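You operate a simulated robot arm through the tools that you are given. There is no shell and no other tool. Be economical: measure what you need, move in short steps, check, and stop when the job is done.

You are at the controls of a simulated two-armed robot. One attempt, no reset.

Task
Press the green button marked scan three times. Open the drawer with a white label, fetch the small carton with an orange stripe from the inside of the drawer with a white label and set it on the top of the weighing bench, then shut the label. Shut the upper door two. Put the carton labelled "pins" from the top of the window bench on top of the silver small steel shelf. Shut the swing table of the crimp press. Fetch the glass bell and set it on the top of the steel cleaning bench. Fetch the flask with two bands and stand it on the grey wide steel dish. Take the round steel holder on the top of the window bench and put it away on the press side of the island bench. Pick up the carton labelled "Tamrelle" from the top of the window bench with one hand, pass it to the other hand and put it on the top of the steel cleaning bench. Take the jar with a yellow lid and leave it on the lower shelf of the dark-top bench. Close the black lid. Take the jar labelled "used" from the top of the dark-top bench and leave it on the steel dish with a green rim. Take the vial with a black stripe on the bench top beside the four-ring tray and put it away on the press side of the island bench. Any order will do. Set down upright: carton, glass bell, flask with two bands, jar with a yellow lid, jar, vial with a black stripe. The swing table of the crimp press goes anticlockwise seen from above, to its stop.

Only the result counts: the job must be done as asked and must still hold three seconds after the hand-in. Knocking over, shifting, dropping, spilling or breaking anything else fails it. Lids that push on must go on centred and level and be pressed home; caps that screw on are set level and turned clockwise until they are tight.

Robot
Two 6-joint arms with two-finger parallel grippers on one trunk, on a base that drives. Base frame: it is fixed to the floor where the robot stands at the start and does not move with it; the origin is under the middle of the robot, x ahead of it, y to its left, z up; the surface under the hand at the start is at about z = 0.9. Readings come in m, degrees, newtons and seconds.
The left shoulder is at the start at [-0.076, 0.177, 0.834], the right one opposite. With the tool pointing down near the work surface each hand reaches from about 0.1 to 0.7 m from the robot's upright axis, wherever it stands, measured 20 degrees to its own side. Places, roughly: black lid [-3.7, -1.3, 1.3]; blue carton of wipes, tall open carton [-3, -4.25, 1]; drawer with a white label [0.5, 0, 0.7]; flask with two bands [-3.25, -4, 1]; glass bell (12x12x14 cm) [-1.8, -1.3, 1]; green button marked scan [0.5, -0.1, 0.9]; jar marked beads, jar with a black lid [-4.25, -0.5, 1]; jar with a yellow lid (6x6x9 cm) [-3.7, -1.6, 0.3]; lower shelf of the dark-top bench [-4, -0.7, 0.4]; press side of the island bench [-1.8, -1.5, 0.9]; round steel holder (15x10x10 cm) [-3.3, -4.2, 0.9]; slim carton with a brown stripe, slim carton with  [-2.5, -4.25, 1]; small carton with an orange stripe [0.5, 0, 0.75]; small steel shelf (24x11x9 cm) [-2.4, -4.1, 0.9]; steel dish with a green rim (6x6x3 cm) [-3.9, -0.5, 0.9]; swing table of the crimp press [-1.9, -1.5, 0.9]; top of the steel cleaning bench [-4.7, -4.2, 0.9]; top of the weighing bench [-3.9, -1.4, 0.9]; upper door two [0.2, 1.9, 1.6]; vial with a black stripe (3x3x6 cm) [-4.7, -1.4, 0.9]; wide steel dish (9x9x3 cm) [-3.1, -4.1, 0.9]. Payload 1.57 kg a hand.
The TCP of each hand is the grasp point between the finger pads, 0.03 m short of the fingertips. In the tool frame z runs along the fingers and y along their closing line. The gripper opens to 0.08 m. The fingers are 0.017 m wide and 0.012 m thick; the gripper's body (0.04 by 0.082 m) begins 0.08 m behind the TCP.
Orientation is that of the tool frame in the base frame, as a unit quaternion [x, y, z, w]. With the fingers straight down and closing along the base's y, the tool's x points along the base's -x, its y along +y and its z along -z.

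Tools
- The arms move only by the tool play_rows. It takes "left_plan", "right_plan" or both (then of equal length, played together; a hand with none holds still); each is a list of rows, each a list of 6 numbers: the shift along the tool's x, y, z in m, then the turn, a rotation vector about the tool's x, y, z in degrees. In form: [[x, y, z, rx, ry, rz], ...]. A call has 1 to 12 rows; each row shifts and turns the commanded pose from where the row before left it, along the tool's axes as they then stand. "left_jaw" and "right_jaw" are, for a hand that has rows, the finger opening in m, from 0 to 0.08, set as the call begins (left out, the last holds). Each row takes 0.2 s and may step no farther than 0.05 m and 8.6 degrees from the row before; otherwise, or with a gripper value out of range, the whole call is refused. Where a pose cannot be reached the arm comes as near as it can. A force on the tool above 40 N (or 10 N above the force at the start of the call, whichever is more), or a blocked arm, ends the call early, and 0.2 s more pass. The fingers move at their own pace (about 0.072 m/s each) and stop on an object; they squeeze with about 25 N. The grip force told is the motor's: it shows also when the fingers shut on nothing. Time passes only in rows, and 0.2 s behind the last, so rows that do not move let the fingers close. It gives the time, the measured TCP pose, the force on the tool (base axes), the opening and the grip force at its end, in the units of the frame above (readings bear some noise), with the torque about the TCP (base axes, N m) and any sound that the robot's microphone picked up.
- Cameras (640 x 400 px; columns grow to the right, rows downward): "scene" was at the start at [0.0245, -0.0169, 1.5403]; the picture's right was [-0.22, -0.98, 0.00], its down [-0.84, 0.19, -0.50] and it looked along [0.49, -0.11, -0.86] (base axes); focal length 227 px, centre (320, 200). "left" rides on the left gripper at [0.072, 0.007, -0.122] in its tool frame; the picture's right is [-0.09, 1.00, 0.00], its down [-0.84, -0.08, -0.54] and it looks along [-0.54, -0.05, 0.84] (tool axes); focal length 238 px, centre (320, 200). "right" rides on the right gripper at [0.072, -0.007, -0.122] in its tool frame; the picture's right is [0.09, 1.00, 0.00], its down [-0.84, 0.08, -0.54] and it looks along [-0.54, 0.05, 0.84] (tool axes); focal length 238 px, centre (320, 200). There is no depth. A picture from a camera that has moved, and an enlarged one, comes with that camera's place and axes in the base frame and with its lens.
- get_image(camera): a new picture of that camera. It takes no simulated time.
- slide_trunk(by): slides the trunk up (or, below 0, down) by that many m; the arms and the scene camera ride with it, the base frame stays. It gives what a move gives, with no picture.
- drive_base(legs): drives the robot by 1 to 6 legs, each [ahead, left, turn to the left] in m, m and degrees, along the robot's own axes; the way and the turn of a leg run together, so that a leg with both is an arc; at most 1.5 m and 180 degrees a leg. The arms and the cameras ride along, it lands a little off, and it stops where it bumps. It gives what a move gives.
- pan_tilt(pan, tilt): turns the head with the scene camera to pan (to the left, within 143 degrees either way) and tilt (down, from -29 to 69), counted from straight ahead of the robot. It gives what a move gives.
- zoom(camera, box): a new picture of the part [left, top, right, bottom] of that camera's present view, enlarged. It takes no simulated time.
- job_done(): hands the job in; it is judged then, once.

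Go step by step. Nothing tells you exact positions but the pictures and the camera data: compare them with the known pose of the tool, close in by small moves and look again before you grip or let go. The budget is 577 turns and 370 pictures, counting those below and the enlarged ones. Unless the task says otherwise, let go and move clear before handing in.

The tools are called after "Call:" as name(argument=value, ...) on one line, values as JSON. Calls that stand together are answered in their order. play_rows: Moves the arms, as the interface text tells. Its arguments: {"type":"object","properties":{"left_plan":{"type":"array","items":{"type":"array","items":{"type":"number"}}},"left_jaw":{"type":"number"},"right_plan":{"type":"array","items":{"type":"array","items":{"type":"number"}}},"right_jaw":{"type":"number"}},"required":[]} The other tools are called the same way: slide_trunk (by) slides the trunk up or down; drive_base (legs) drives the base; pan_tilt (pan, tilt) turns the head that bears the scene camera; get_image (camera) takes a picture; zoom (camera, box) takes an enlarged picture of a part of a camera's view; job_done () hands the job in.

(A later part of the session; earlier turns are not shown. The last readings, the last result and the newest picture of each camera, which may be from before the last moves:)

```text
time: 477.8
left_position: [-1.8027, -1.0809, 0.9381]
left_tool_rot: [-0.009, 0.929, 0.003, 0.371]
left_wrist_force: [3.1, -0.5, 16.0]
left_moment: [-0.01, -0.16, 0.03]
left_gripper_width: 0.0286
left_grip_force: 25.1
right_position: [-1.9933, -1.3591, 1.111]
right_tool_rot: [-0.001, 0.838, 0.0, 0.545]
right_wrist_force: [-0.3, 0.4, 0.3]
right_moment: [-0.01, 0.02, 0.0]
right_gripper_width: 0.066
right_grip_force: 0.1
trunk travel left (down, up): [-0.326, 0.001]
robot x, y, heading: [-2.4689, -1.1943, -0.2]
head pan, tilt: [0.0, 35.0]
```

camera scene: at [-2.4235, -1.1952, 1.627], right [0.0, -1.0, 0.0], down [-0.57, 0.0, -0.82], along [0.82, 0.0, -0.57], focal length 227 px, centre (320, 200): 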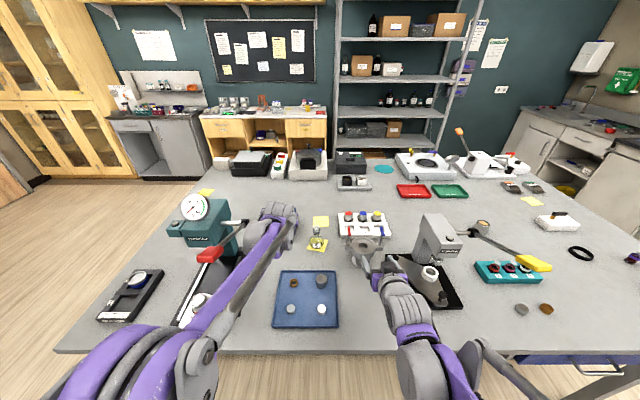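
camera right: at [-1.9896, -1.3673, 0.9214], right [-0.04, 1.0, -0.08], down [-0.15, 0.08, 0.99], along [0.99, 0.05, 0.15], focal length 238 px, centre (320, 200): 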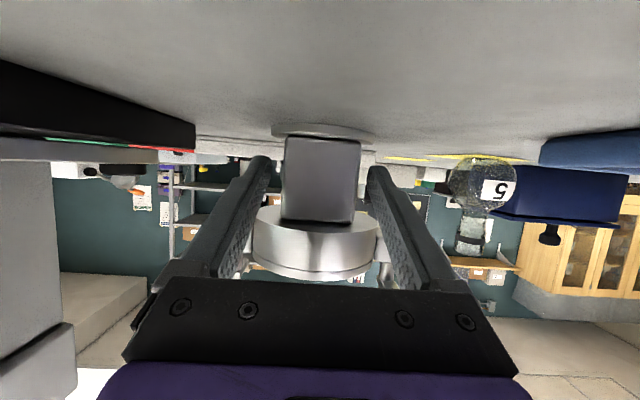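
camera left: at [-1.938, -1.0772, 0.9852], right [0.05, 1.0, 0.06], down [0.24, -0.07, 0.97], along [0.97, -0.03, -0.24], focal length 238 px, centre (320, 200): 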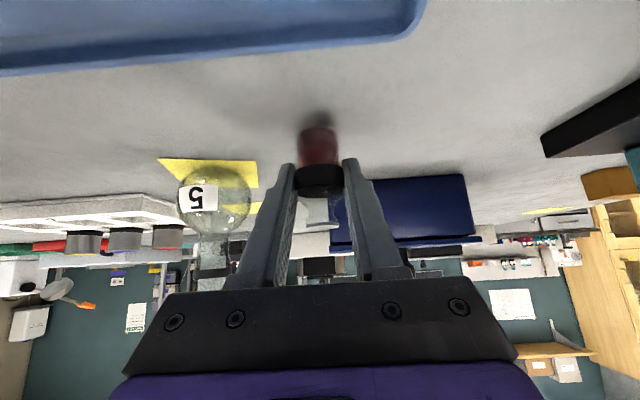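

The vial is on the table. Unload, open, retreat.

Call:
play_rows(left_plan=[[-0.0007, 0, -0.0007, 0, 0, 0], [0, 0, 0, 0, 0, 0]])

Call:
play_rows(left_plan=[[0, 0, 0, 0, 0, 0], [0, 0, 0, 0, 0, 0], [0, 0, -0.01, 0, 0, 0], [0, 0, -0.03, 0, 0, 0], [0, 0, -0.04, 0, 0, 0], [-0.01, 0, -0.04, 0, 0, 0], [0, 0, -0.04, 0, 0, 0], [0.02, 0, -0.03, 0, 0, 0]], left_jaw=0.06)

Call:
get_image(camera="left")

```text
time: 478.4
left_position: [-1.8036, -1.0807, 0.9378]
left_tool_rot: [-0.009, 0.929, 0.002, 0.371]
left_wrist_force: [2.4, -0.6, 16.0]
left_moment: [0.05, -0.18, -0.01]
left_gripper_width: 0.0283
left_grip_force: 25.2
right_position: [-1.9936, -1.3586, 1.1119]
right_tool_rot: [0.0, 0.839, 0.0, 0.545]
right_wrist_force: [0.2, -0.2, 0.7]
right_moment: [0.04, -0.03, 0.04]
right_gripper_width: 0.066
right_grip_force: 0.1
trunk travel left (down, up): [-0.326, 0.001]
robot x, y, heading: [-2.4675, -1.1977, 0.0]
head pan, tilt: [0.0, 35.0]
```

```text
time: 480.2
left_position: [-1.9406, -1.0836, 1.0671]
left_tool_rot: [-0.009, 0.929, 0.002, 0.37]
left_wrist_force: [-0.1, 0.5, -0.4]
left_moment: [0.01, -0.01, -0.02]
left_gripper_width: 0.0597
left_grip_force: 0.1
right_position: [-1.9938, -1.3591, 1.1115]
right_tool_rot: [-0.002, 0.839, 0.001, 0.544]
right_wrist_force: [0.0, 0.2, 0.1]
right_moment: [0.01, 0.03, 0.03]
right_gripper_width: 0.0658
right_grip_force: 0.0
trunk travel left (down, up): [-0.326, 0.001]
robot x, y, heading: [-2.4699, -1.1934, -0.0]
head pan, tilt: [0.0, 35.0]
```

```text
133 pictures are left
camera left: at [-2.0766, -1.0798, 1.1058], right [0.05, 1.0, 0.06], down [0.24, -0.07, 0.97], along [0.97, -0.03, -0.24], focal length 238 px, centre (320, 200)
```

left: 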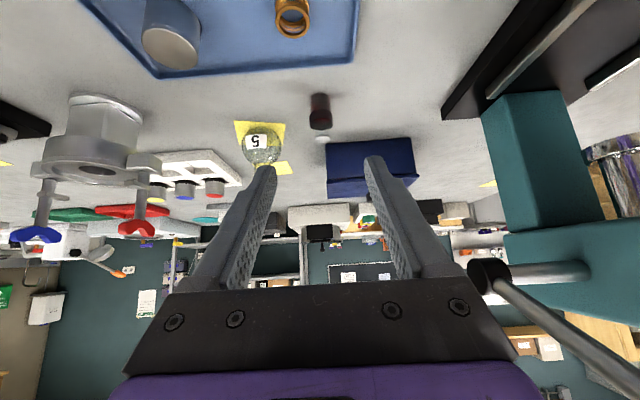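

The vial stands upright. The teal press's lever is close on the left, so I'll back the base straight out.

Call:
drive_base(legs=[[-0.45, 0, 0]])

Call:
zoom(camera="scene", box=[160, 140, 480, 300])

```text
time: 482.9
left_position: [-2.3795, -1.0829, 1.0668]
left_tool_rot: [-0.013, 0.929, 0.004, 0.37]
left_wrist_force: [-0.2, 0.5, 0.4]
left_moment: [0.01, 0.04, 0.02]
left_gripper_width: 0.0599
left_grip_force: 0.1
right_position: [-2.4316, -1.3582, 1.1127]
right_tool_rot: [-0.003, 0.839, 0.002, 0.544]
right_wrist_force: [0.3, -0.3, 0.2]
right_moment: [0.0, -0.03, 0.01]
right_gripper_width: 0.066
right_grip_force: 0.1
trunk travel left (down, up): [-0.326, 0.001]
robot x, y, heading: [-2.9102, -1.1977, 0.6]
head pan, tilt: [0.0, 35.0]
```

```text
2.00 times, centred on (320, 220) of scene
camera zoom: at [-2.8633, -1.1965, 1.6271], right [0.01, -1.0, 0.0], down [-0.57, 0.0, -0.82], along [0.82, 0.01, -0.57], focal length 454 px, centre (320, 160)
```

zoom: 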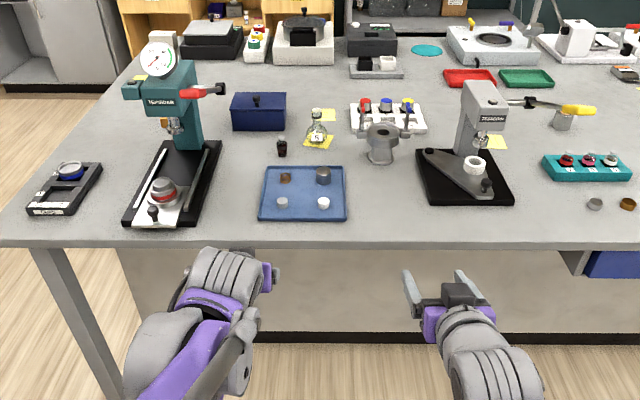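

Vial, holder and swing table all look right. Now back to the weighing bench's south side to close the doser's black lid.

Call:
drive_base(legs=[[0, -0.97, -0.6], [-0.9, 0, 0], [0, 0, 90]])

Call:
pan_tilt(pan=-12, tilt=22)

Call:
get_image(camera="scene")

Call:
get_image(camera="right")

```text
time: 499.8
left_position: [-3.9011, -1.6209, 1.0663]
left_tool_rot: [0.664, -0.65, -0.264, -0.26]
left_wrist_force: [-0.5, -0.1, 0.2]
left_moment: [0.0, 0.01, 0.03]
left_gripper_width: 0.0598
left_grip_force: 0.1
right_position: [-3.6269, -1.6755, 1.1118]
right_tool_rot: [0.594, -0.593, -0.384, -0.385]
right_wrist_force: [-0.6, -0.2, 0.6]
right_moment: [-0.01, -0.02, 0.02]
right_gripper_width: 0.0662
right_grip_force: 0.0
trunk travel left (down, up): [-0.326, 0.001]
robot x, y, heading: [-3.7916, -2.1506, 90.2]
head pan, tilt: [0.0, 35.0]
```

```text
time: 500.6
left_position: [-3.9019, -1.6221, 1.067]
left_tool_rot: [0.664, -0.649, -0.264, -0.259]
left_wrist_force: [-0.6, 0.4, -0.1]
left_moment: [-0.01, 0.02, 0.02]
left_gripper_width: 0.0604
left_grip_force: 0.1
right_position: [-3.6276, -1.6756, 1.1102]
right_tool_rot: [0.594, -0.593, -0.384, -0.384]
right_wrist_force: [0.1, -0.6, 0.5]
right_moment: [0.0, 0.01, -0.01]
right_gripper_width: 0.0658
right_grip_force: 0.1
trunk travel left (down, up): [-0.326, 0.001]
robot x, y, heading: [-3.7913, -2.1493, 90.2]
head pan, tilt: [-12.0, 22.0]
```

```text
131 pictures are left
camera scene: at [-3.773, -2.1065, 1.6475], right [0.98, -0.21, 0.0], down [-0.08, -0.37, -0.93], along [0.19, 0.91, -0.38], focal length 227 px, centre (320, 200)
```

scene: 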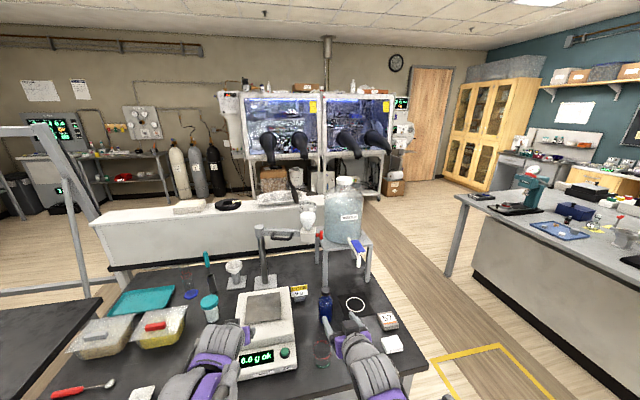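

```text
130 pictures are left
camera right: at [-3.6202, -1.8171, 1.0945], right [-1.0, -0.04, -0.08], down [-0.08, -0.15, 0.99], along [-0.05, 0.99, 0.15], focal length 238 px, centre (320, 200)
```

right: 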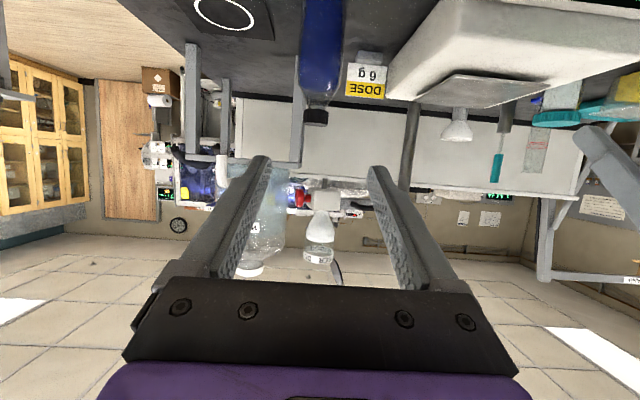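

Call:
zoom(camera="scene", box=[240, 150, 380, 300])

Call:
zoom(camera="right", box=[260, 160, 400, 300])

Call:
zoom(camera="scene", box=[270, 150, 340, 220])

```text
2.67 times, centred on (310, 225) of scene
camera zoom: at [-3.773, -2.1065, 1.6475], right [0.98, -0.21, 0.0], down [-0.08, -0.37, -0.93], along [0.19, 0.91, -0.38], focal length 605 px, centre (347, 133)
```

zoom: 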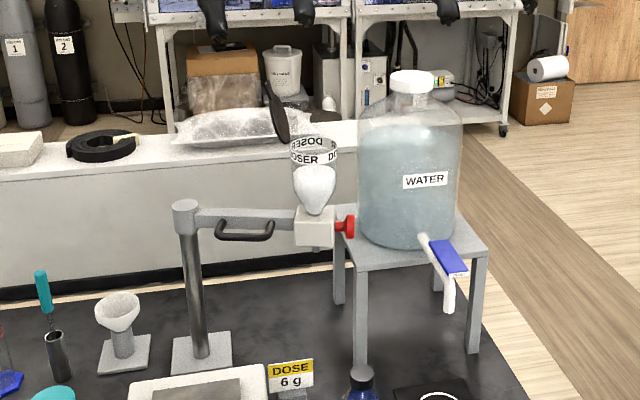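

```text
2.86 times, centred on (330, 230) of right
camera zoom: at [-3.6202, -1.8171, 1.0945], right [-1.0, -0.04, -0.08], down [-0.08, -0.15, 0.99], along [-0.05, 0.99, 0.15], focal length 681 px, centre (291, 114)
```

zoom: 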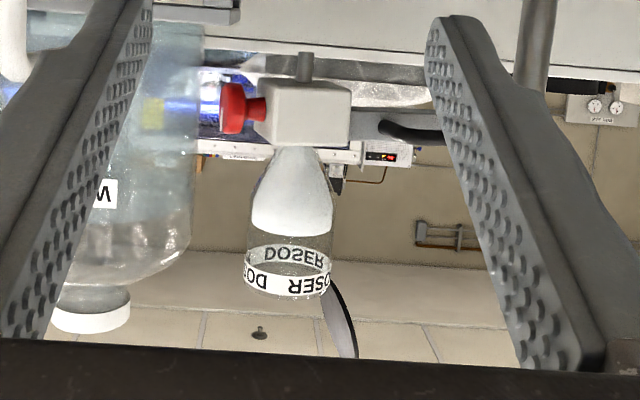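

```text
5.71 times, centred on (305, 185) of scene
camera zoom: at [-3.773, -2.1065, 1.6475], right [0.98, -0.21, 0.0], down [-0.08, -0.37, -0.93], along [0.19, 0.91, -0.38], focal length 1296 px, centre (406, 286)
```

zoom: 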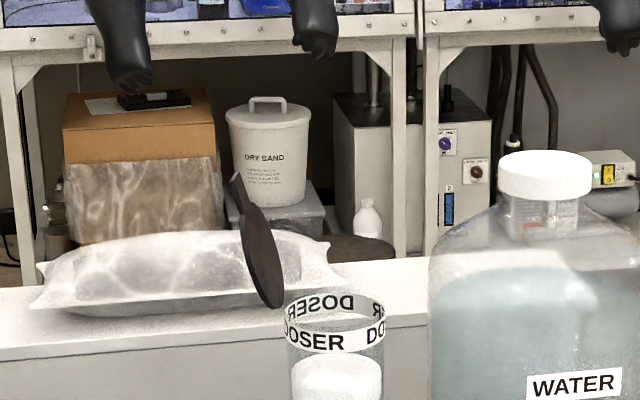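

The lid's hinge is at the hopper's back-left (-3.689, -1.271, 1.308), the hopper centre is (-3.655, -1.309, 1.304), and the lid leans back. I'll push its left edge from the back-left with closed right fingers held high and level. Raising both hands first.

Call:
play_rows(left_plan=[[-0.0027, 0, -0.039, 0, 0, 0], [-0.0027, 0, -0.039, 0, 0, 0], [-0.0027, 0, -0.039, 0, 0, 0], [-0.0027, 0, -0.039, 0, 0, 0], [0, 0, 0, 0, 0, 0], [0, 0, 0, 0, 0, 0], [0, 0, 0, 0, 0, 0], [0, 0, 0, 0, 0, 0], [0, 0, 0, 0, 0, 0], [0, 0, 0, 0, 0, 0]], right_plan=[[-0.035, 0, -0.0156, 0, 0, 0], [-0.035, 0, -0.0156, 0, 0, 0], [-0.035, 0, -0.0156, 0, 0, 0], [-0.035, 0, -0.0156, 0, 0, 0], [-0.035, 0, -0.0156, 0, 0, 0], [-0.035, 0, -0.0156, 0, 0, 0], [0, 0, 0, 0, -8, 0], [0, 0, 0, 0, -8, 0], [0, 0, 0, 0, -8, 0], [0, 0, 0, 0, 0, 0]], right_jaw=0)

Call:
drive_base(legs=[[0.12, 0.1, 0]])

Call:
get_image(camera="scene")

Call:
get_image(camera="right")

```text
time: 502.8
left_position: [-3.899, -1.7209, 1.1904]
left_tool_rot: [0.664, -0.65, -0.263, -0.259]
left_wrist_force: [1.0, -0.4, 0.2]
left_moment: [-0.02, 0.02, -0.01]
left_gripper_width: 0.0601
left_grip_force: 0.1
right_position: [-3.6313, -1.6753, 1.3404]
right_tool_rot: [0.53, -0.52, -0.479, -0.468]
right_wrist_force: [0.2, 0.0, 0.5]
right_moment: [0.01, -0.03, 0.01]
right_gripper_width: 0.0
right_grip_force: 21.2
right hand out of reach, approached as far as the arm can: row 9
trunk travel left (down, up): [-0.326, 0.001]
robot x, y, heading: [-3.7921, -2.1517, 90.4]
head pan, tilt: [-12.0, 22.0]
```

```text
time: 504.3
left_position: [-4.0022, -1.5986, 1.1887]
left_tool_rot: [0.666, -0.648, -0.264, -0.259]
left_wrist_force: [-0.5, 0.0, 0.2]
left_moment: [0.01, 0.03, -0.02]
left_gripper_width: 0.0601
left_grip_force: 0.0
right_position: [-3.7323, -1.551, 1.3412]
right_tool_rot: [0.533, -0.519, -0.479, -0.466]
right_wrist_force: [0.4, 0.0, -0.8]
right_moment: [0.03, 0.03, -0.02]
right_gripper_width: 0.0
right_grip_force: 21.3
trunk travel left (down, up): [-0.326, 0.001]
robot x, y, heading: [-3.8927, -2.0315, 90.5]
head pan, tilt: [-12.0, 22.0]
```

```text
126 pictures are left
camera scene: at [-3.8733, -1.9846, 1.6474], right [0.98, -0.2, 0.0], down [-0.08, -0.37, -0.93], along [0.19, 0.91, -0.37], focal length 227 px, centre (320, 200)
```

scene: 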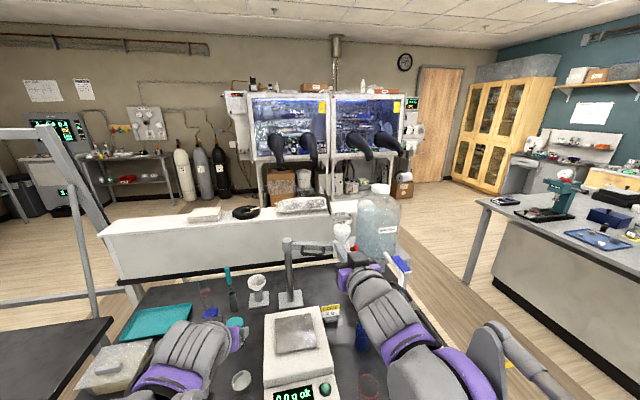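

```text
125 pictures are left
camera right: at [-3.7233, -1.6817, 1.2811], right [-1.0, -0.04, -0.09], down [-0.06, -0.45, 0.89], along [-0.07, 0.89, 0.45], focal length 238 px, centre (320, 200)
```

right: 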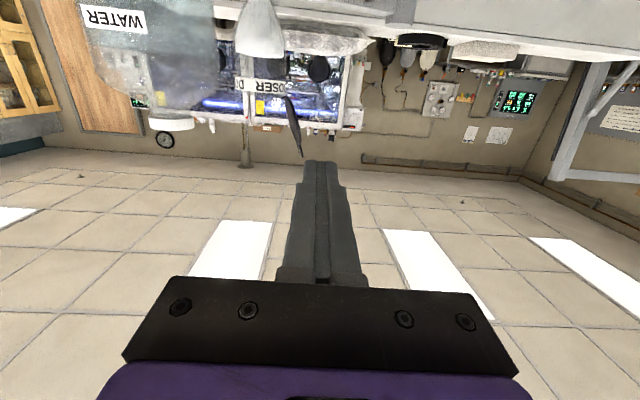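

Call:
zoom(camera="scene", box=[310, 180, 380, 250])

Call:
zoom(camera="right", box=[230, 60, 350, 170])

```text
5.71 times, centred on (345, 215) of scene
camera zoom: at [-3.8733, -1.9846, 1.6474], right [0.98, -0.2, 0.0], down [-0.08, -0.37, -0.93], along [0.19, 0.91, -0.37], focal length 1296 px, centre (177, 114)
```

zoom: 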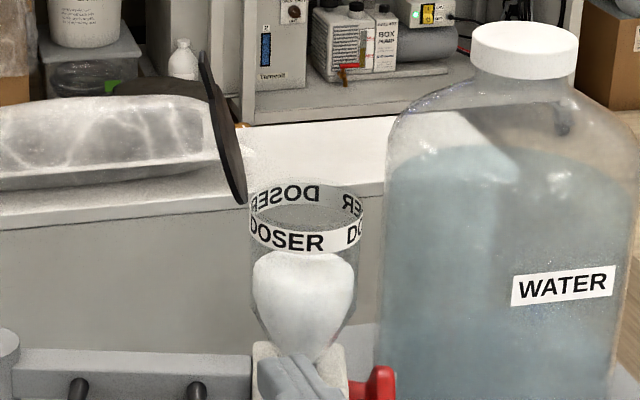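

```text
3.64 times, centred on (290, 115) of right
camera zoom: at [-3.7233, -1.6817, 1.2811], right [-1.0, -0.04, -0.09], down [-0.06, -0.45, 0.89], along [-0.07, 0.89, 0.45], focal length 867 px, centre (429, 509)
```

zoom: 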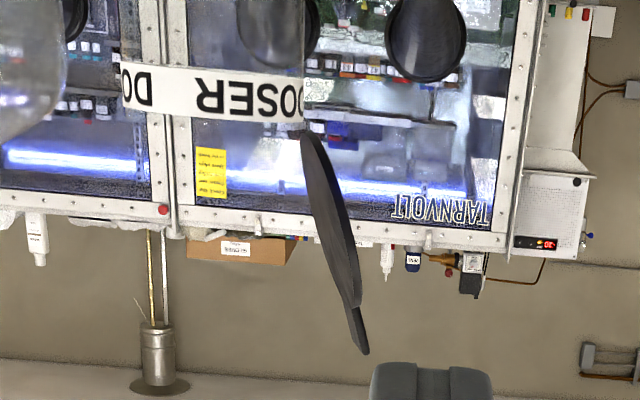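

Better triangulation: the lid hinges on the hopper's left (-3.69, -1.31, 1.305), leans 16° left, tab tip at (-3.717, -1.309, 1.40). So a push in +x from its left is what's needed. Moving the fingers to its left side.

Call:
play_rows(right_plan=[[-0.011, 0.006, 0.03, 0, 0, 0], [-0.011, 0.006, 0.039, 0, 0, 0], [-0.011, 0.006, 0.039, 0, 0, 0], [-0.011, 0.005, 0.039, 0, 0, 0], [-0.011, 0.003, 0.039, 0, 0, 0], [0, 0, 0, 0, 0, 0]])

Call:
get_image(camera="right")

Call:
zoom(camera="scene", box=[290, 170, 390, 250])

```text
time: 505.7
left_position: [-4.0018, -1.5992, 1.1896]
left_tool_rot: [0.665, -0.648, -0.265, -0.26]
left_wrist_force: [-0.8, 0.1, -0.8]
left_moment: [0.01, 0.0, 0.03]
left_gripper_width: 0.06
left_grip_force: 0.0
right_position: [-3.7613, -1.3629, 1.3717]
right_tool_rot: [0.532, -0.52, -0.479, -0.467]
right_wrist_force: [0.5, -0.8, 0.6]
right_moment: [0.01, -0.02, -0.05]
right_gripper_width: 0.0
right_grip_force: 21.5
trunk travel left (down, up): [-0.326, 0.001]
robot x, y, heading: [-3.8926, -2.0291, 90.5]
head pan, tilt: [-12.0, 22.0]
```

```text
122 pictures are left
camera right: at [-3.7516, -1.4935, 1.3127], right [-1.0, -0.04, -0.09], down [-0.06, -0.45, 0.89], along [-0.07, 0.89, 0.45], focal length 238 px, centre (320, 200)
```

right: 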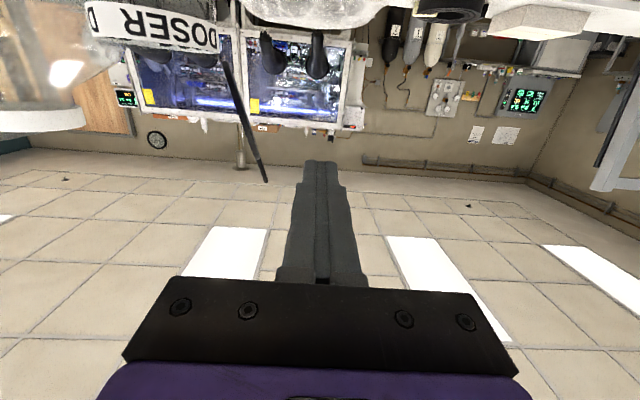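

```text
5.00 times, centred on (340, 210) of scene
camera zoom: at [-3.8733, -1.985, 1.6475], right [0.98, -0.2, 0.0], down [-0.08, -0.37, -0.93], along [0.19, 0.91, -0.37], focal length 1134 px, centre (220, 150)
```

zoom: 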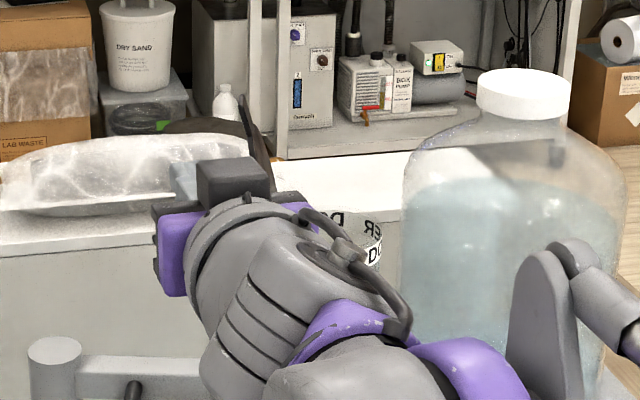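

Call:
play_rows(right_plan=[[-0.002, 0, 0.025, 0, 0, 0], [0, -0.02, 0, 0, 0, 0], [0, -0.015, 0, 0, 0, 0], [0, -0.01, 0, 0, 0, 0], [0, -0.01, 0, 0, 0, 0], [0, -0.01, 0, 0, 0, 0], [0, 0, 0, 0, 0, 0]])

Call:
get_image(camera="right")

```text
time: 507.3
left_position: [-4.0011, -1.5991, 1.1882]
left_tool_rot: [0.666, -0.648, -0.265, -0.259]
left_wrist_force: [-0.2, 0.4, 0.1]
left_moment: [0.0, 0.01, -0.02]
left_gripper_width: 0.0599
left_grip_force: 0.1
right_position: [-3.7084, -1.3361, 1.3723]
right_tool_rot: [0.532, -0.52, -0.478, -0.467]
right_wrist_force: [-0.3, -0.5, 0.4]
right_moment: [0.03, 0.02, 0.0]
right_gripper_width: 0.0001
right_grip_force: 21.1
right hand out of reach, approached as far as the arm can: row 4, 5
trunk travel left (down, up): [-0.326, 0.001]
robot x, y, heading: [-3.8892, -2.0265, 90.4]
head pan, tilt: [-12.0, 22.0]
```

```text
120 pictures are left
camera right: at [-3.6985, -1.4655, 1.3125], right [-1.0, -0.04, -0.09], down [-0.07, -0.45, 0.89], along [-0.07, 0.89, 0.45], focal length 238 px, centre (320, 200)
```

right: 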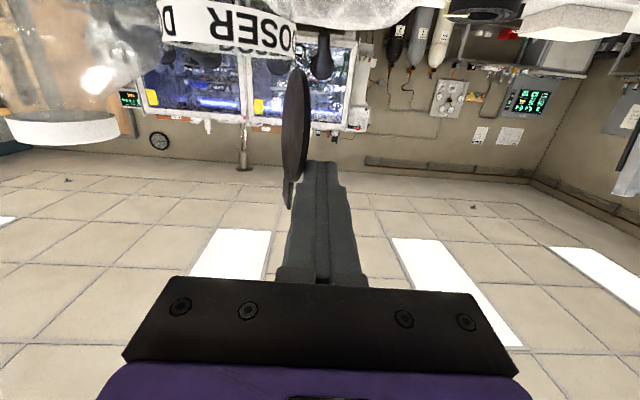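

The lid is moving and is about vertical. I'll keep pushing over.

Call:
play_rows(right_plan=[[0, -0.01, 0, 0, 0, 0], [0.002, -0.01, 0, 0, 0, 0], [0.003, -0.01, 0, 0, 0, 0], [0.005, -0.01, 0, 0, 0, 0], [0, 0, 0, 0, 0, 0]])

Call:
get_image(camera="right")

```text
time: 508.5
left_position: [-4.0017, -1.5992, 1.1901]
left_tool_rot: [0.666, -0.648, -0.265, -0.259]
left_wrist_force: [-0.8, 0.4, -1.2]
left_moment: [0.01, -0.01, 0.0]
left_gripper_width: 0.0602
left_grip_force: 0.0
right_position: [-3.6688, -1.3342, 1.3644]
right_tool_rot: [0.533, -0.519, -0.48, -0.466]
right_wrist_force: [-0.1, -0.6, -1.7]
right_moment: [0.01, 0.01, -0.01]
right_gripper_width: 0.0001
right_grip_force: 21.3
trunk travel left (down, up): [-0.326, 0.001]
robot x, y, heading: [-3.8913, -2.029, 90.6]
head pan, tilt: [-12.0, 22.0]
```

```text
119 pictures are left
camera right: at [-3.6586, -1.4644, 1.3044], right [-1.0, -0.04, -0.09], down [-0.07, -0.45, 0.89], along [-0.07, 0.89, 0.45], focal length 238 px, centre (320, 200)
```

right: 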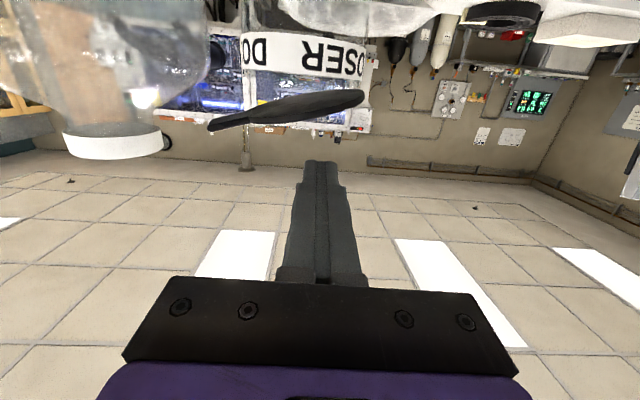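

Call:
play_rows(right_plan=[[0, 0, 0, 0, 0, 0], [0, 0, 0, 0, 0, 0], [0, 0, 0, 0, 0, 0]])

Call:
zoom(camera="right", box=[180, 20, 420, 180])

```text
time: 509.3
left_position: [-4.0023, -1.5979, 1.1897]
left_tool_rot: [0.666, -0.648, -0.264, -0.259]
left_wrist_force: [-0.3, 0.4, 0.5]
left_moment: [0.02, -0.03, 0.03]
left_gripper_width: 0.0602
left_grip_force: 0.1
right_position: [-3.6686, -1.3336, 1.363]
right_tool_rot: [0.533, -0.519, -0.48, -0.466]
right_wrist_force: [0.3, 0.1, 0.2]
right_moment: [-0.02, 0.0, -0.02]
right_gripper_width: 0.0002
right_grip_force: 21.3
trunk travel left (down, up): [-0.326, 0.001]
robot x, y, heading: [-3.8918, -2.0305, 90.5]
head pan, tilt: [-12.0, 22.0]
```

```text
2.50 times, centred on (300, 100) of right
camera zoom: at [-3.6586, -1.4643, 1.3044], right [-1.0, -0.04, -0.09], down [-0.06, -0.45, 0.89], along [-0.07, 0.89, 0.45], focal length 596 px, centre (370, 450)
```

zoom: 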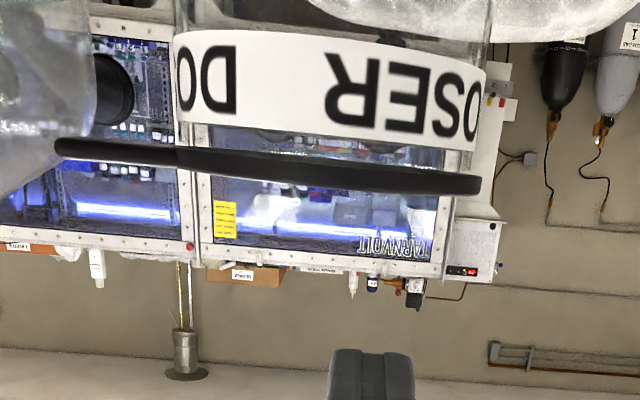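

The lid has fallen shut and level. A gentle tap from above will make sure it's fully down.

Call:
play_rows(right_plan=[[0.015, 0, 0, 0, 0, 0], [0.012, 0, 0, 0, 0, 0], [0.006, 0, 0, 0, 0, 0], [0.004, 0, 0, 0, 0, 0], [0, 0, 0, 0, 0, 0]])

Call:
get_image(camera="right")

```text
time: 510.5
left_position: [-4.0015, -1.599, 1.1885]
left_tool_rot: [0.666, -0.648, -0.264, -0.259]
left_wrist_force: [-0.2, -0.6, -0.1]
left_moment: [0.0, 0.01, 0.02]
left_gripper_width: 0.0601
left_grip_force: 0.0
right_position: [-3.6681, -1.3394, 1.3277]
right_tool_rot: [0.533, -0.519, -0.479, -0.465]
right_wrist_force: [-0.7, -0.2, 0.5]
right_moment: [-0.02, 0.02, 0.0]
right_gripper_width: 0.0002
right_grip_force: 21.2
trunk travel left (down, up): [-0.326, 0.001]
robot x, y, heading: [-3.8938, -2.032, 90.5]
head pan, tilt: [-12.0, 22.0]
```

```text
117 pictures are left
camera right: at [-3.6588, -1.4691, 1.268], right [-1.0, -0.04, -0.09], down [-0.06, -0.45, 0.89], along [-0.07, 0.89, 0.45], focal length 238 px, centre (320, 200)
```

right: 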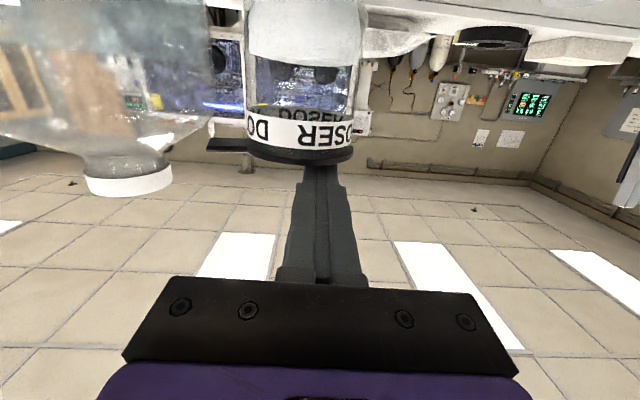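

The lid lies flat on the hopper. I'll withdraw, back away from the bench and lower the trunk to fetch the yellow-lid jar from the lower shelf.

Call:
play_rows(right_plan=[[-0.02, 0, -0.01, 0, 0, 0], [-0.02, 0, -0.04, 0, 0, 0], [0, 0, -0.045, 0, 0, 0], [0, 0, -0.045, 0, 0, 0], [0, 0, 0, 0, 8, 0], [0, 0, 0, 0, 8, 0], [0, 0, 0, 0, 4, 0]], right_jaw=0.08)

Call:
drive_base(legs=[[-0.4, 0, -0.5]])

Call:
slide_trunk(by=-0.3)

Call:
pan_tilt(pan=0, tilt=35)

Call:
get_image(camera="scene")

```text
time: 512.1
left_position: [-4.0023, -1.6008, 1.1885]
left_tool_rot: [0.666, -0.647, -0.265, -0.259]
left_wrist_force: [-0.3, -0.2, 0.8]
left_moment: [0.01, -0.02, 0.0]
left_gripper_width: 0.0602
left_grip_force: 0.2
right_position: [-3.6635, -1.4733, 1.3824]
right_tool_rot: [0.608, -0.593, -0.378, -0.368]
right_wrist_force: [0.4, -0.3, -0.5]
right_moment: [-0.02, 0.01, 0.01]
right_gripper_width: 0.0802
right_grip_force: 0.1
trunk travel left (down, up): [-0.326, 0.001]
robot x, y, heading: [-3.8917, -2.0295, 90.4]
head pan, tilt: [-12.0, 22.0]
```

```text
time: 514.6
left_position: [-3.9962, -1.998, 1.1892]
left_tool_rot: [0.66, -0.654, -0.262, -0.261]
left_wrist_force: [-0.5, 0.0, 0.6]
left_moment: [0.01, 0.01, 0.02]
left_gripper_width: 0.06
left_grip_force: 0.1
right_position: [-3.6575, -1.8784, 1.3837]
right_tool_rot: [0.603, -0.597, -0.377, -0.372]
right_wrist_force: [0.9, 1.0, -0.7]
right_moment: [-0.01, 0.01, 0.0]
right_gripper_width: 0.0802
right_grip_force: 0.0
trunk travel left (down, up): [-0.326, 0.001]
robot x, y, heading: [-3.8948, -2.4349, 89.4]
head pan, tilt: [-12.0, 22.0]
```

```text
time: 517.6
left_position: [-3.9961, -1.9993, 0.8881]
left_tool_rot: [0.66, -0.653, -0.263, -0.262]
left_wrist_force: [1.2, 0.3, 0.0]
left_moment: [-0.01, 0.02, 0.0]
left_gripper_width: 0.06
left_grip_force: 0.1
right_position: [-3.6572, -1.8787, 1.0832]
right_tool_rot: [0.603, -0.597, -0.376, -0.372]
right_wrist_force: [0.4, -0.6, 0.5]
right_moment: [-0.01, 0.0, -0.02]
right_gripper_width: 0.0803
right_grip_force: 0.1
trunk travel left (down, up): [-0.026, 0.301]
robot x, y, heading: [-3.8953, -2.4314, 89.5]
head pan, tilt: [-12.0, 22.0]
```

```text
time: 518.4
left_position: [-3.9956, -1.9983, 0.8903]
left_tool_rot: [0.661, -0.653, -0.262, -0.261]
left_wrist_force: [0.7, 0.4, 0.0]
left_moment: [0.02, -0.03, 0.01]
left_gripper_width: 0.06
left_grip_force: 0.0
right_position: [-3.6576, -1.8788, 1.0823]
right_tool_rot: [0.602, -0.597, -0.376, -0.373]
right_wrist_force: [-0.3, -0.2, -0.6]
right_moment: [0.02, 0.01, 0.01]
right_gripper_width: 0.08
right_grip_force: 0.1
trunk travel left (down, up): [-0.026, 0.301]
robot x, y, heading: [-3.8928, -2.4297, 89.6]
head pan, tilt: [0.0, 35.0]
```

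```text
116 pictures are left
camera scene: at [-3.892, -2.3392, 1.3153], right [1.0, -0.01, 0.0], down [-0.01, -0.57, -0.82], along [0.01, 0.82, -0.57], focal length 227 px, centre (320, 200)
```

scene: 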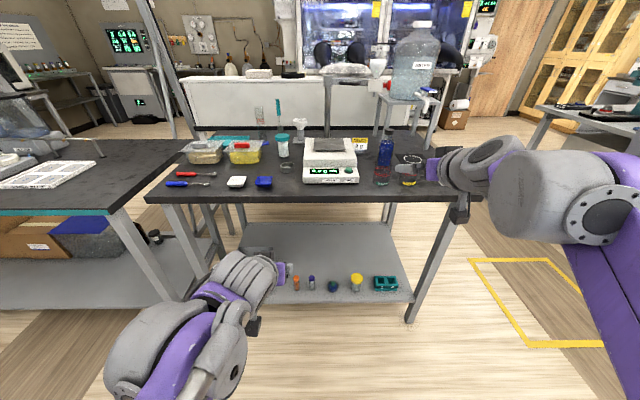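

The yellow-lid jar's top is at (-3.695, -1.616, 0.325), so the shelf is at z ≈ 0.235. I'll lower the right hand in front of the bench.

Call:
play_rows(right_plan=[[0.0417, 0.003, 0.0203, 0, 0, 0], [0.0417, 0.003, 0.0203, 0, 0, 0], [0.0417, 0.003, 0.0203, 0, 0, 0], [0.0417, 0.003, 0.0203, 0, 0, 0], [0.0417, 0.003, 0.0203, 0, 0, 0], [0.0417, 0.003, 0.0203, 0, 0, 0], [0.0417, 0.003, 0.0203, 0, 0, 0], [0.0417, 0.003, 0.0203, 0, 0, 0], [0.0417, 0.003, 0.0203, 0, 0, 0], [0.0417, 0.003, 0.0203, 0, 0, 0], [0.0417, 0.004, 0.0203, 0, 0, 0], [0.0417, 0.003, 0.0203, 0, 0, 0]])

Call:
play_rows(right_plan=[[0.0417, 0, 0.0203, 0, 0, 0], [0.0417, 0, 0.0203, 0, 0, 0], [0, 0, 0, 0, 0, 0]])

Call:
get_image(camera="right")

```text
time: 521.0
left_position: [-3.9957, -1.9987, 0.8897]
left_tool_rot: [0.66, -0.654, -0.262, -0.261]
left_wrist_force: [-0.5, 0.6, 0.1]
left_moment: [-0.02, -0.01, -0.01]
left_gripper_width: 0.06
left_grip_force: 0.0
right_position: [-3.6934, -1.8793, 0.5242]
right_tool_rot: [0.603, -0.596, -0.377, -0.372]
right_wrist_force: [0.6, 0.1, 0.1]
right_moment: [-0.01, 0.01, 0.0]
right_gripper_width: 0.0801
right_grip_force: 0.0
trunk travel left (down, up): [-0.026, 0.301]
robot x, y, heading: [-3.8902, -2.4276, 89.4]
head pan, tilt: [0.0, 35.0]
```

```text
time: 521.8
left_position: [-3.9965, -1.9996, 0.8893]
left_tool_rot: [0.661, -0.653, -0.262, -0.261]
left_wrist_force: [0.3, -0.9, 0.2]
left_moment: [-0.01, -0.01, 0.03]
left_gripper_width: 0.06
left_grip_force: 0.1
right_position: [-3.6906, -1.8815, 0.4328]
right_tool_rot: [0.603, -0.597, -0.377, -0.372]
right_wrist_force: [-0.3, -0.4, 1.0]
right_moment: [-0.04, -0.01, -0.02]
right_gripper_width: 0.0799
right_grip_force: 0.1
trunk travel left (down, up): [-0.026, 0.301]
robot x, y, heading: [-3.8937, -2.4318, 89.7]
head pan, tilt: [0.0, 35.0]
```

```text
115 pictures are left
camera right: at [-3.6832, -2.0226, 0.4211], right [-1.0, -0.05, -0.08], down [-0.08, -0.12, 0.99], along [-0.06, 0.99, 0.12], focal length 238 px, centre (320, 200)
```

right: 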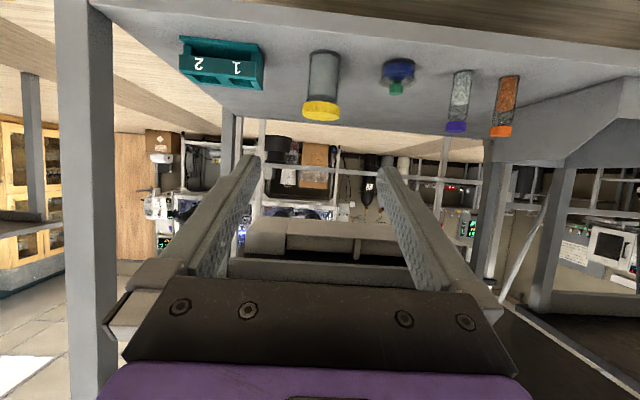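

Call:
drive_base(legs=[[0.13, 0, 0]])

Call:
play_rows(right_plan=[[0.037, 0.002, 0.018, 0, 0, 0], [0.037, 0.003, 0.018, 0, 0, 0], [0, 0, 0, 0, 0, 0]])

Call:
get_image(camera="right")

```text
time: 523.1
left_position: [-3.996, -1.8695, 0.8903]
left_tool_rot: [0.661, -0.654, -0.261, -0.261]
left_wrist_force: [0.2, 0.8, -1.1]
left_moment: [-0.04, 0.01, -0.01]
left_gripper_width: 0.0598
left_grip_force: 0.1
right_position: [-3.6905, -1.7499, 0.4334]
right_tool_rot: [0.604, -0.596, -0.377, -0.372]
right_wrist_force: [0.1, -0.4, 1.1]
right_moment: [0.0, -0.01, 0.02]
right_gripper_width: 0.0802
right_grip_force: 0.1
trunk travel left (down, up): [-0.026, 0.301]
robot x, y, heading: [-3.892, -2.2992, 89.8]
head pan, tilt: [0.0, 35.0]
```

```text
time: 523.9
left_position: [-3.996, -1.8688, 0.8892]
left_tool_rot: [0.661, -0.653, -0.262, -0.261]
left_wrist_force: [-0.7, -0.6, -0.5]
left_moment: [0.03, 0.01, -0.01]
left_gripper_width: 0.0598
left_grip_force: 0.1
right_position: [-3.6976, -1.7332, 0.3536]
right_tool_rot: [0.604, -0.597, -0.377, -0.372]
right_wrist_force: [0.6, 0.0, -0.4]
right_moment: [-0.03, -0.02, -0.03]
right_gripper_width: 0.0798
right_grip_force: 0.0
right hand out of reach, approached as far as the arm can: row 1, 2
trunk travel left (down, up): [-0.026, 0.301]
robot x, y, heading: [-3.8959, -2.3025, 89.6]
head pan, tilt: [0.0, 35.0]
```

```text
114 pictures are left
camera right: at [-3.6883, -1.8749, 0.3421], right [-1.0, -0.05, -0.08], down [-0.08, -0.12, 0.99], along [-0.06, 0.99, 0.11], focal length 238 px, centre (320, 200)
```

right: 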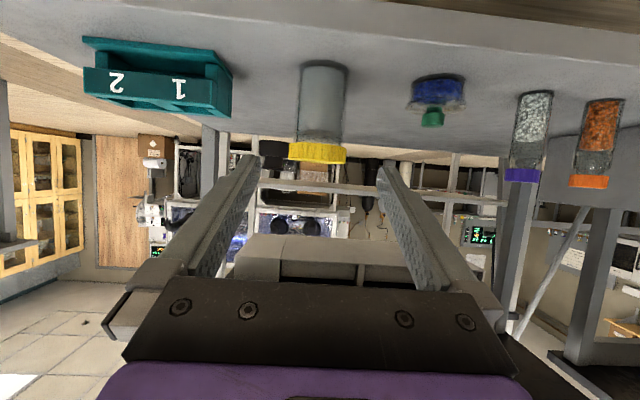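

Call:
slide_trunk(by=-0.025)

Call:
play_rows(right_plan=[[0.018, 0, 0.0088, 0, 0, 0], [0.018, 0, 0.0088, 0, 0, 0], [0, 0, 0, 0, 0, 0]])

```text
time: 524.6
left_position: [-3.9965, -1.8676, 0.8637]
left_tool_rot: [0.661, -0.654, -0.261, -0.261]
left_wrist_force: [-0.4, 0.5, -0.7]
left_moment: [0.01, -0.01, -0.03]
left_gripper_width: 0.06
left_grip_force: 0.1
right_position: [-3.6956, -1.729, 0.3343]
right_tool_rot: [0.603, -0.597, -0.376, -0.372]
right_wrist_force: [-0.1, -0.1, 0.8]
right_moment: [-0.01, -0.01, -0.05]
right_gripper_width: 0.0801
right_grip_force: 0.2
trunk travel left (down, up): [-0.001, 0.326]
robot x, y, heading: [-3.8973, -2.3029, 89.4]
head pan, tilt: [0.0, 35.0]
```

```text
time: 525.4
left_position: [-3.9949, -1.8686, 0.8631]
left_tool_rot: [0.661, -0.653, -0.262, -0.261]
left_wrist_force: [-0.6, -0.3, -0.5]
left_moment: [0.02, 0.0, -0.02]
left_gripper_width: 0.0598
left_grip_force: 0.1
right_position: [-3.6956, -1.7252, 0.2937]
right_tool_rot: [0.603, -0.597, -0.377, -0.372]
right_wrist_force: [-0.3, -0.5, -0.5]
right_moment: [0.04, -0.02, 0.01]
right_gripper_width: 0.08
right_grip_force: 0.0
right hand out of reach, approached as far as the arm can: row 2
trunk travel left (down, up): [-0.001, 0.326]
robot x, y, heading: [-3.8913, -2.3008, 89.8]
head pan, tilt: [0.0, 35.0]
```

Call:
play_rows(left_plan=[[0.036, 0, -0.035, 0, 0, 0], [0.036, 0, -0.035, 0, 0, 0]])

Call:
drive_base(legs=[[0.06, 0, 0]])

Call:
get_image(camera="right")

```text
refused: row 1 steps farther than a row can; nothing moved
```

```text
time: 526.4
left_position: [-3.9951, -1.8087, 0.8644]
left_tool_rot: [0.661, -0.653, -0.262, -0.261]
left_wrist_force: [0.4, -0.3, 0.4]
left_moment: [0.01, 0.0, -0.03]
left_gripper_width: 0.0601
left_grip_force: 0.1
right_position: [-3.6946, -1.6658, 0.2931]
right_tool_rot: [0.603, -0.597, -0.375, -0.371]
right_wrist_force: [0.6, 0.7, 0.0]
right_moment: [-0.03, -0.04, 0.03]
right_gripper_width: 0.08
right_grip_force: 0.1
trunk travel left (down, up): [-0.001, 0.326]
robot x, y, heading: [-3.8919, -2.2393, 89.5]
head pan, tilt: [0.0, 35.0]
```

```text
113 pictures are left
camera right: at [-3.6867, -1.8084, 0.2818], right [-1.0, -0.05, -0.08], down [-0.08, -0.12, 0.99], along [-0.06, 0.99, 0.11], focal length 238 px, centre (320, 200)
```

right: 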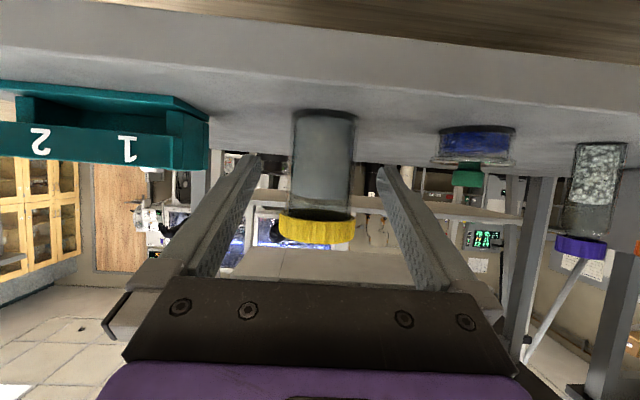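

Call:
play_rows(left_plan=[[0.03, 0, -0.03, 0, 0, 0], [0.03, 0, -0.03, 0, 0, 0]])

Call:
drive_base(legs=[[0.05, 0, 0]])

Call:
get_image(camera="right")

```text
time: 527.0
left_position: [-3.9949, -1.897, 0.8648]
left_tool_rot: [0.66, -0.653, -0.262, -0.261]
left_wrist_force: [-0.2, 0.5, -0.1]
left_moment: [-0.02, -0.01, -0.03]
left_gripper_width: 0.0601
left_grip_force: 0.2
right_position: [-3.6965, -1.6674, 0.2938]
right_tool_rot: [0.603, -0.597, -0.377, -0.372]
right_wrist_force: [-0.6, 0.5, 0.1]
right_moment: [0.0, 0.0, 0.02]
right_gripper_width: 0.08
right_grip_force: 0.2
trunk travel left (down, up): [-0.001, 0.326]
robot x, y, heading: [-3.895, -2.242, 89.6]
head pan, tilt: [0.0, 35.0]
```

```text
time: 527.9
left_position: [-3.9936, -1.8471, 0.8647]
left_tool_rot: [0.661, -0.653, -0.262, -0.26]
left_wrist_force: [0.5, -0.1, 0.6]
left_moment: [0.01, -0.02, -0.02]
left_gripper_width: 0.0601
left_grip_force: 0.2
right_position: [-3.6962, -1.6148, 0.2932]
right_tool_rot: [0.603, -0.597, -0.376, -0.371]
right_wrist_force: [-0.3, 0.5, -0.3]
right_moment: [0.01, -0.02, 0.0]
right_gripper_width: 0.0798
right_grip_force: 0.1
trunk travel left (down, up): [-0.001, 0.326]
robot x, y, heading: [-3.8888, -2.1912, 89.4]
head pan, tilt: [0.0, 35.0]
```

```text
112 pictures are left
camera right: at [-3.6867, -1.757, 0.2818], right [-1.0, -0.05, -0.08], down [-0.08, -0.12, 0.99], along [-0.06, 0.99, 0.11], focal length 238 px, centre (320, 200)
```

right: 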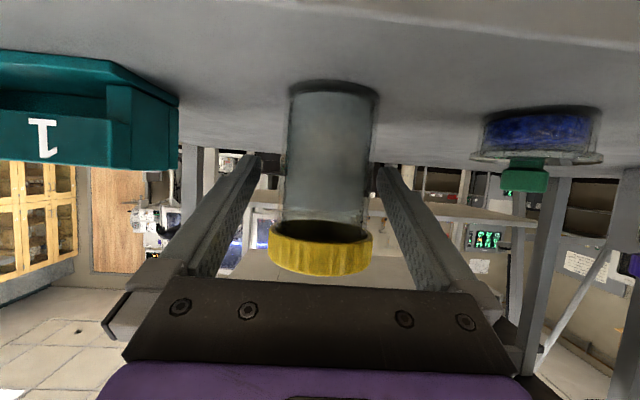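

The jar stands between the pads. Gripping, then lifting.

Call:
play_rows(right_plan=[[0, 0, 0, 0, 0, 0], [0, 0, 0, 0, 0, 0], [0, 0, 0, 0, 0, 0]], right_jaw=0)

Call:
play_rows(right_plan=[[-0.0045, 0, -0.0022, 0, 0, 0], [-0.009, 0, -0.0044, 0, 0, 0], [-0.0135, 0, -0.0066, 0, 0, 0], [-0.018, 0, -0.0088, 0, 0, 0], [0, 0, 0, 0, 0, 0]])

Call:
get_image(camera="right")

```text
time: 528.7
left_position: [-3.9933, -1.8464, 0.8649]
left_tool_rot: [0.661, -0.653, -0.262, -0.262]
left_wrist_force: [0.2, -0.1, -0.5]
left_moment: [-0.01, -0.01, -0.02]
left_gripper_width: 0.0601
left_grip_force: 0.0
right_position: [-3.6943, -1.6159, 0.2928]
right_tool_rot: [0.604, -0.596, -0.377, -0.372]
right_wrist_force: [-0.7, -1.7, 1.0]
right_moment: [-0.02, 0.01, 0.01]
right_gripper_width: 0.0527
right_grip_force: 25.6
trunk travel left (down, up): [-0.001, 0.326]
robot x, y, heading: [-3.8919, -2.189, 89.3]
head pan, tilt: [0.0, 35.0]
```

```text
time: 529.9
left_position: [-3.9939, -1.8457, 0.8645]
left_tool_rot: [0.661, -0.653, -0.262, -0.261]
left_wrist_force: [0.1, -0.4, 0.6]
left_moment: [0.0, -0.01, -0.02]
left_gripper_width: 0.06
left_grip_force: 0.0
right_position: [-3.6941, -1.6132, 0.3427]
right_tool_rot: [0.604, -0.597, -0.376, -0.371]
right_wrist_force: [-0.5, -0.7, -2.5]
right_moment: [-0.01, 0.01, 0.0]
right_gripper_width: 0.0528
right_grip_force: 24.9
trunk travel left (down, up): [-0.001, 0.326]
robot x, y, heading: [-3.8894, -2.1928, 89.4]
head pan, tilt: [0.0, 35.0]
```

```text
111 pictures are left
camera right: at [-3.6864, -1.7564, 0.3317], right [-1.0, -0.05, -0.08], down [-0.07, -0.12, 0.99], along [-0.06, 0.99, 0.11], focal length 238 px, centre (320, 200)
```

right: 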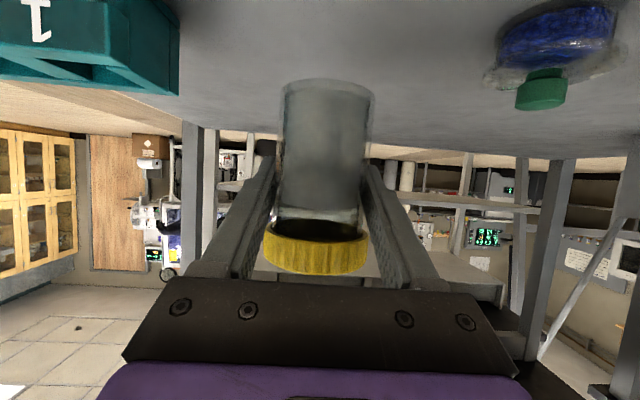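

The jar is held. I'll back out and drive around the east end to the dark-top bench's north side.

Call:
drive_base(legs=[[-0.4, 0, 0], [0, -1.2, 0.6], [1.4, 0, 0], [1.35, 0, 0]])

Call:
pan_tilt(pan=60, tilt=25)

Call:
get_image(camera="scene")

```text
time: 555.7
left_position: [-2.871, 0.5193, 0.8649]
left_tool_rot: [0.67, -0.644, -0.266, -0.257]
left_wrist_force: [-0.1, 0.6, -0.6]
left_moment: [-0.02, 0.01, 0.01]
left_gripper_width: 0.06
left_grip_force: 0.1
right_position: [-2.5791, 0.7592, 0.3436]
right_tool_rot: [0.612, -0.588, -0.382, -0.366]
right_wrist_force: [0.3, 0.7, -1.6]
right_moment: [0.04, -0.01, 0.01]
right_gripper_width: 0.0527
right_grip_force: 25.0
trunk travel left (down, up): [-0.001, 0.326]
robot x, y, heading: [-2.7588, 0.1725, 91.1]
head pan, tilt: [0.0, 35.0]
```

```text
time: 557.0
left_position: [-2.8701, 0.5193, 0.8649]
left_tool_rot: [0.67, -0.643, -0.266, -0.257]
left_wrist_force: [-1.3, 0.0, 1.1]
left_moment: [0.05, 0.02, 0.0]
left_gripper_width: 0.0602
left_grip_force: 0.1
right_position: [-2.5791, 0.7598, 0.3438]
right_tool_rot: [0.611, -0.589, -0.381, -0.367]
right_wrist_force: [0.8, -0.9, -2.2]
right_moment: [0.02, 0.02, -0.03]
right_gripper_width: 0.0525
right_grip_force: 24.6
trunk travel left (down, up): [-0.001, 0.326]
robot x, y, heading: [-2.758, 0.1764, 91.3]
head pan, tilt: [60.0, 25.0]
```

```text
110 pictures are left
camera scene: at [-2.839, 0.23, 1.3116], right [0.48, 0.88, 0.0], down [0.37, -0.2, -0.91], along [-0.79, 0.44, -0.42], focal length 227 px, centre (320, 200)
```

scene: 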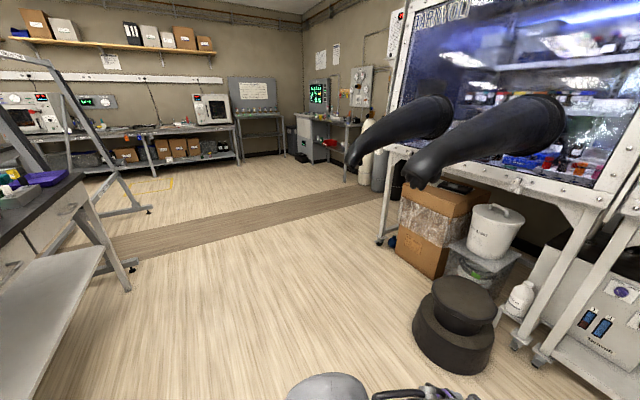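

Call:
drive_base(legs=[[0, 0, 89], [1.1, -0.08, 0]])

Call:
pan_tilt(pan=80, tilt=40)

Call:
get_image(camera="scene")

```text
time: 566.4
left_position: [-4.1751, 0.1591, 0.8655]
left_tool_rot: [0.929, 0.005, -0.369, 0.0]
left_wrist_force: [-0.2, 0.2, 0.2]
left_moment: [0.02, -0.01, 0.03]
left_gripper_width: 0.0603
left_grip_force: 0.1
right_position: [-4.4062, 0.4569, 0.343]
right_tool_rot: [0.849, 0.004, -0.529, 0.003]
right_wrist_force: [0.3, 0.4, -2.0]
right_moment: [-0.02, -0.01, -0.02]
right_gripper_width: 0.0527
right_grip_force: 25.2
trunk travel left (down, up): [-0.001, 0.326]
robot x, y, heading: [-3.833, 0.2619, 179.2]
head pan, tilt: [60.0, 25.0]
```

```text
time: 567.2
left_position: [-4.1753, 0.1578, 0.8653]
left_tool_rot: [0.929, 0.005, -0.37, 0.0]
left_wrist_force: [0.3, -0.1, 0.7]
left_moment: [0.0, -0.02, -0.04]
left_gripper_width: 0.0599
left_grip_force: 0.1
right_position: [-4.408, 0.4565, 0.3431]
right_tool_rot: [0.848, 0.005, -0.529, 0.004]
right_wrist_force: [0.5, 0.0, -1.4]
right_moment: [-0.02, 0.0, -0.03]
right_gripper_width: 0.0523
right_grip_force: 24.9
trunk travel left (down, up): [-0.001, 0.326]
robot x, y, heading: [-3.8328, 0.2582, 179.7]
head pan, tilt: [80.0, 40.0]
```

```text
109 pictures are left
camera scene: at [-3.8556, 0.1736, 1.2884], right [-0.98, 0.18, 0.0], down [0.12, 0.63, -0.77], along [-0.14, -0.75, -0.64], focal length 227 px, centre (320, 200)
```

scene: 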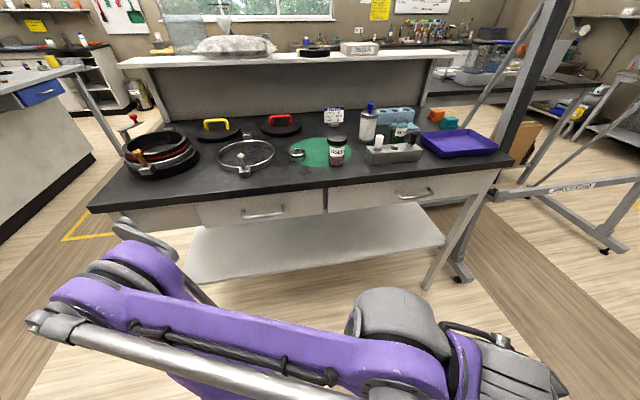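

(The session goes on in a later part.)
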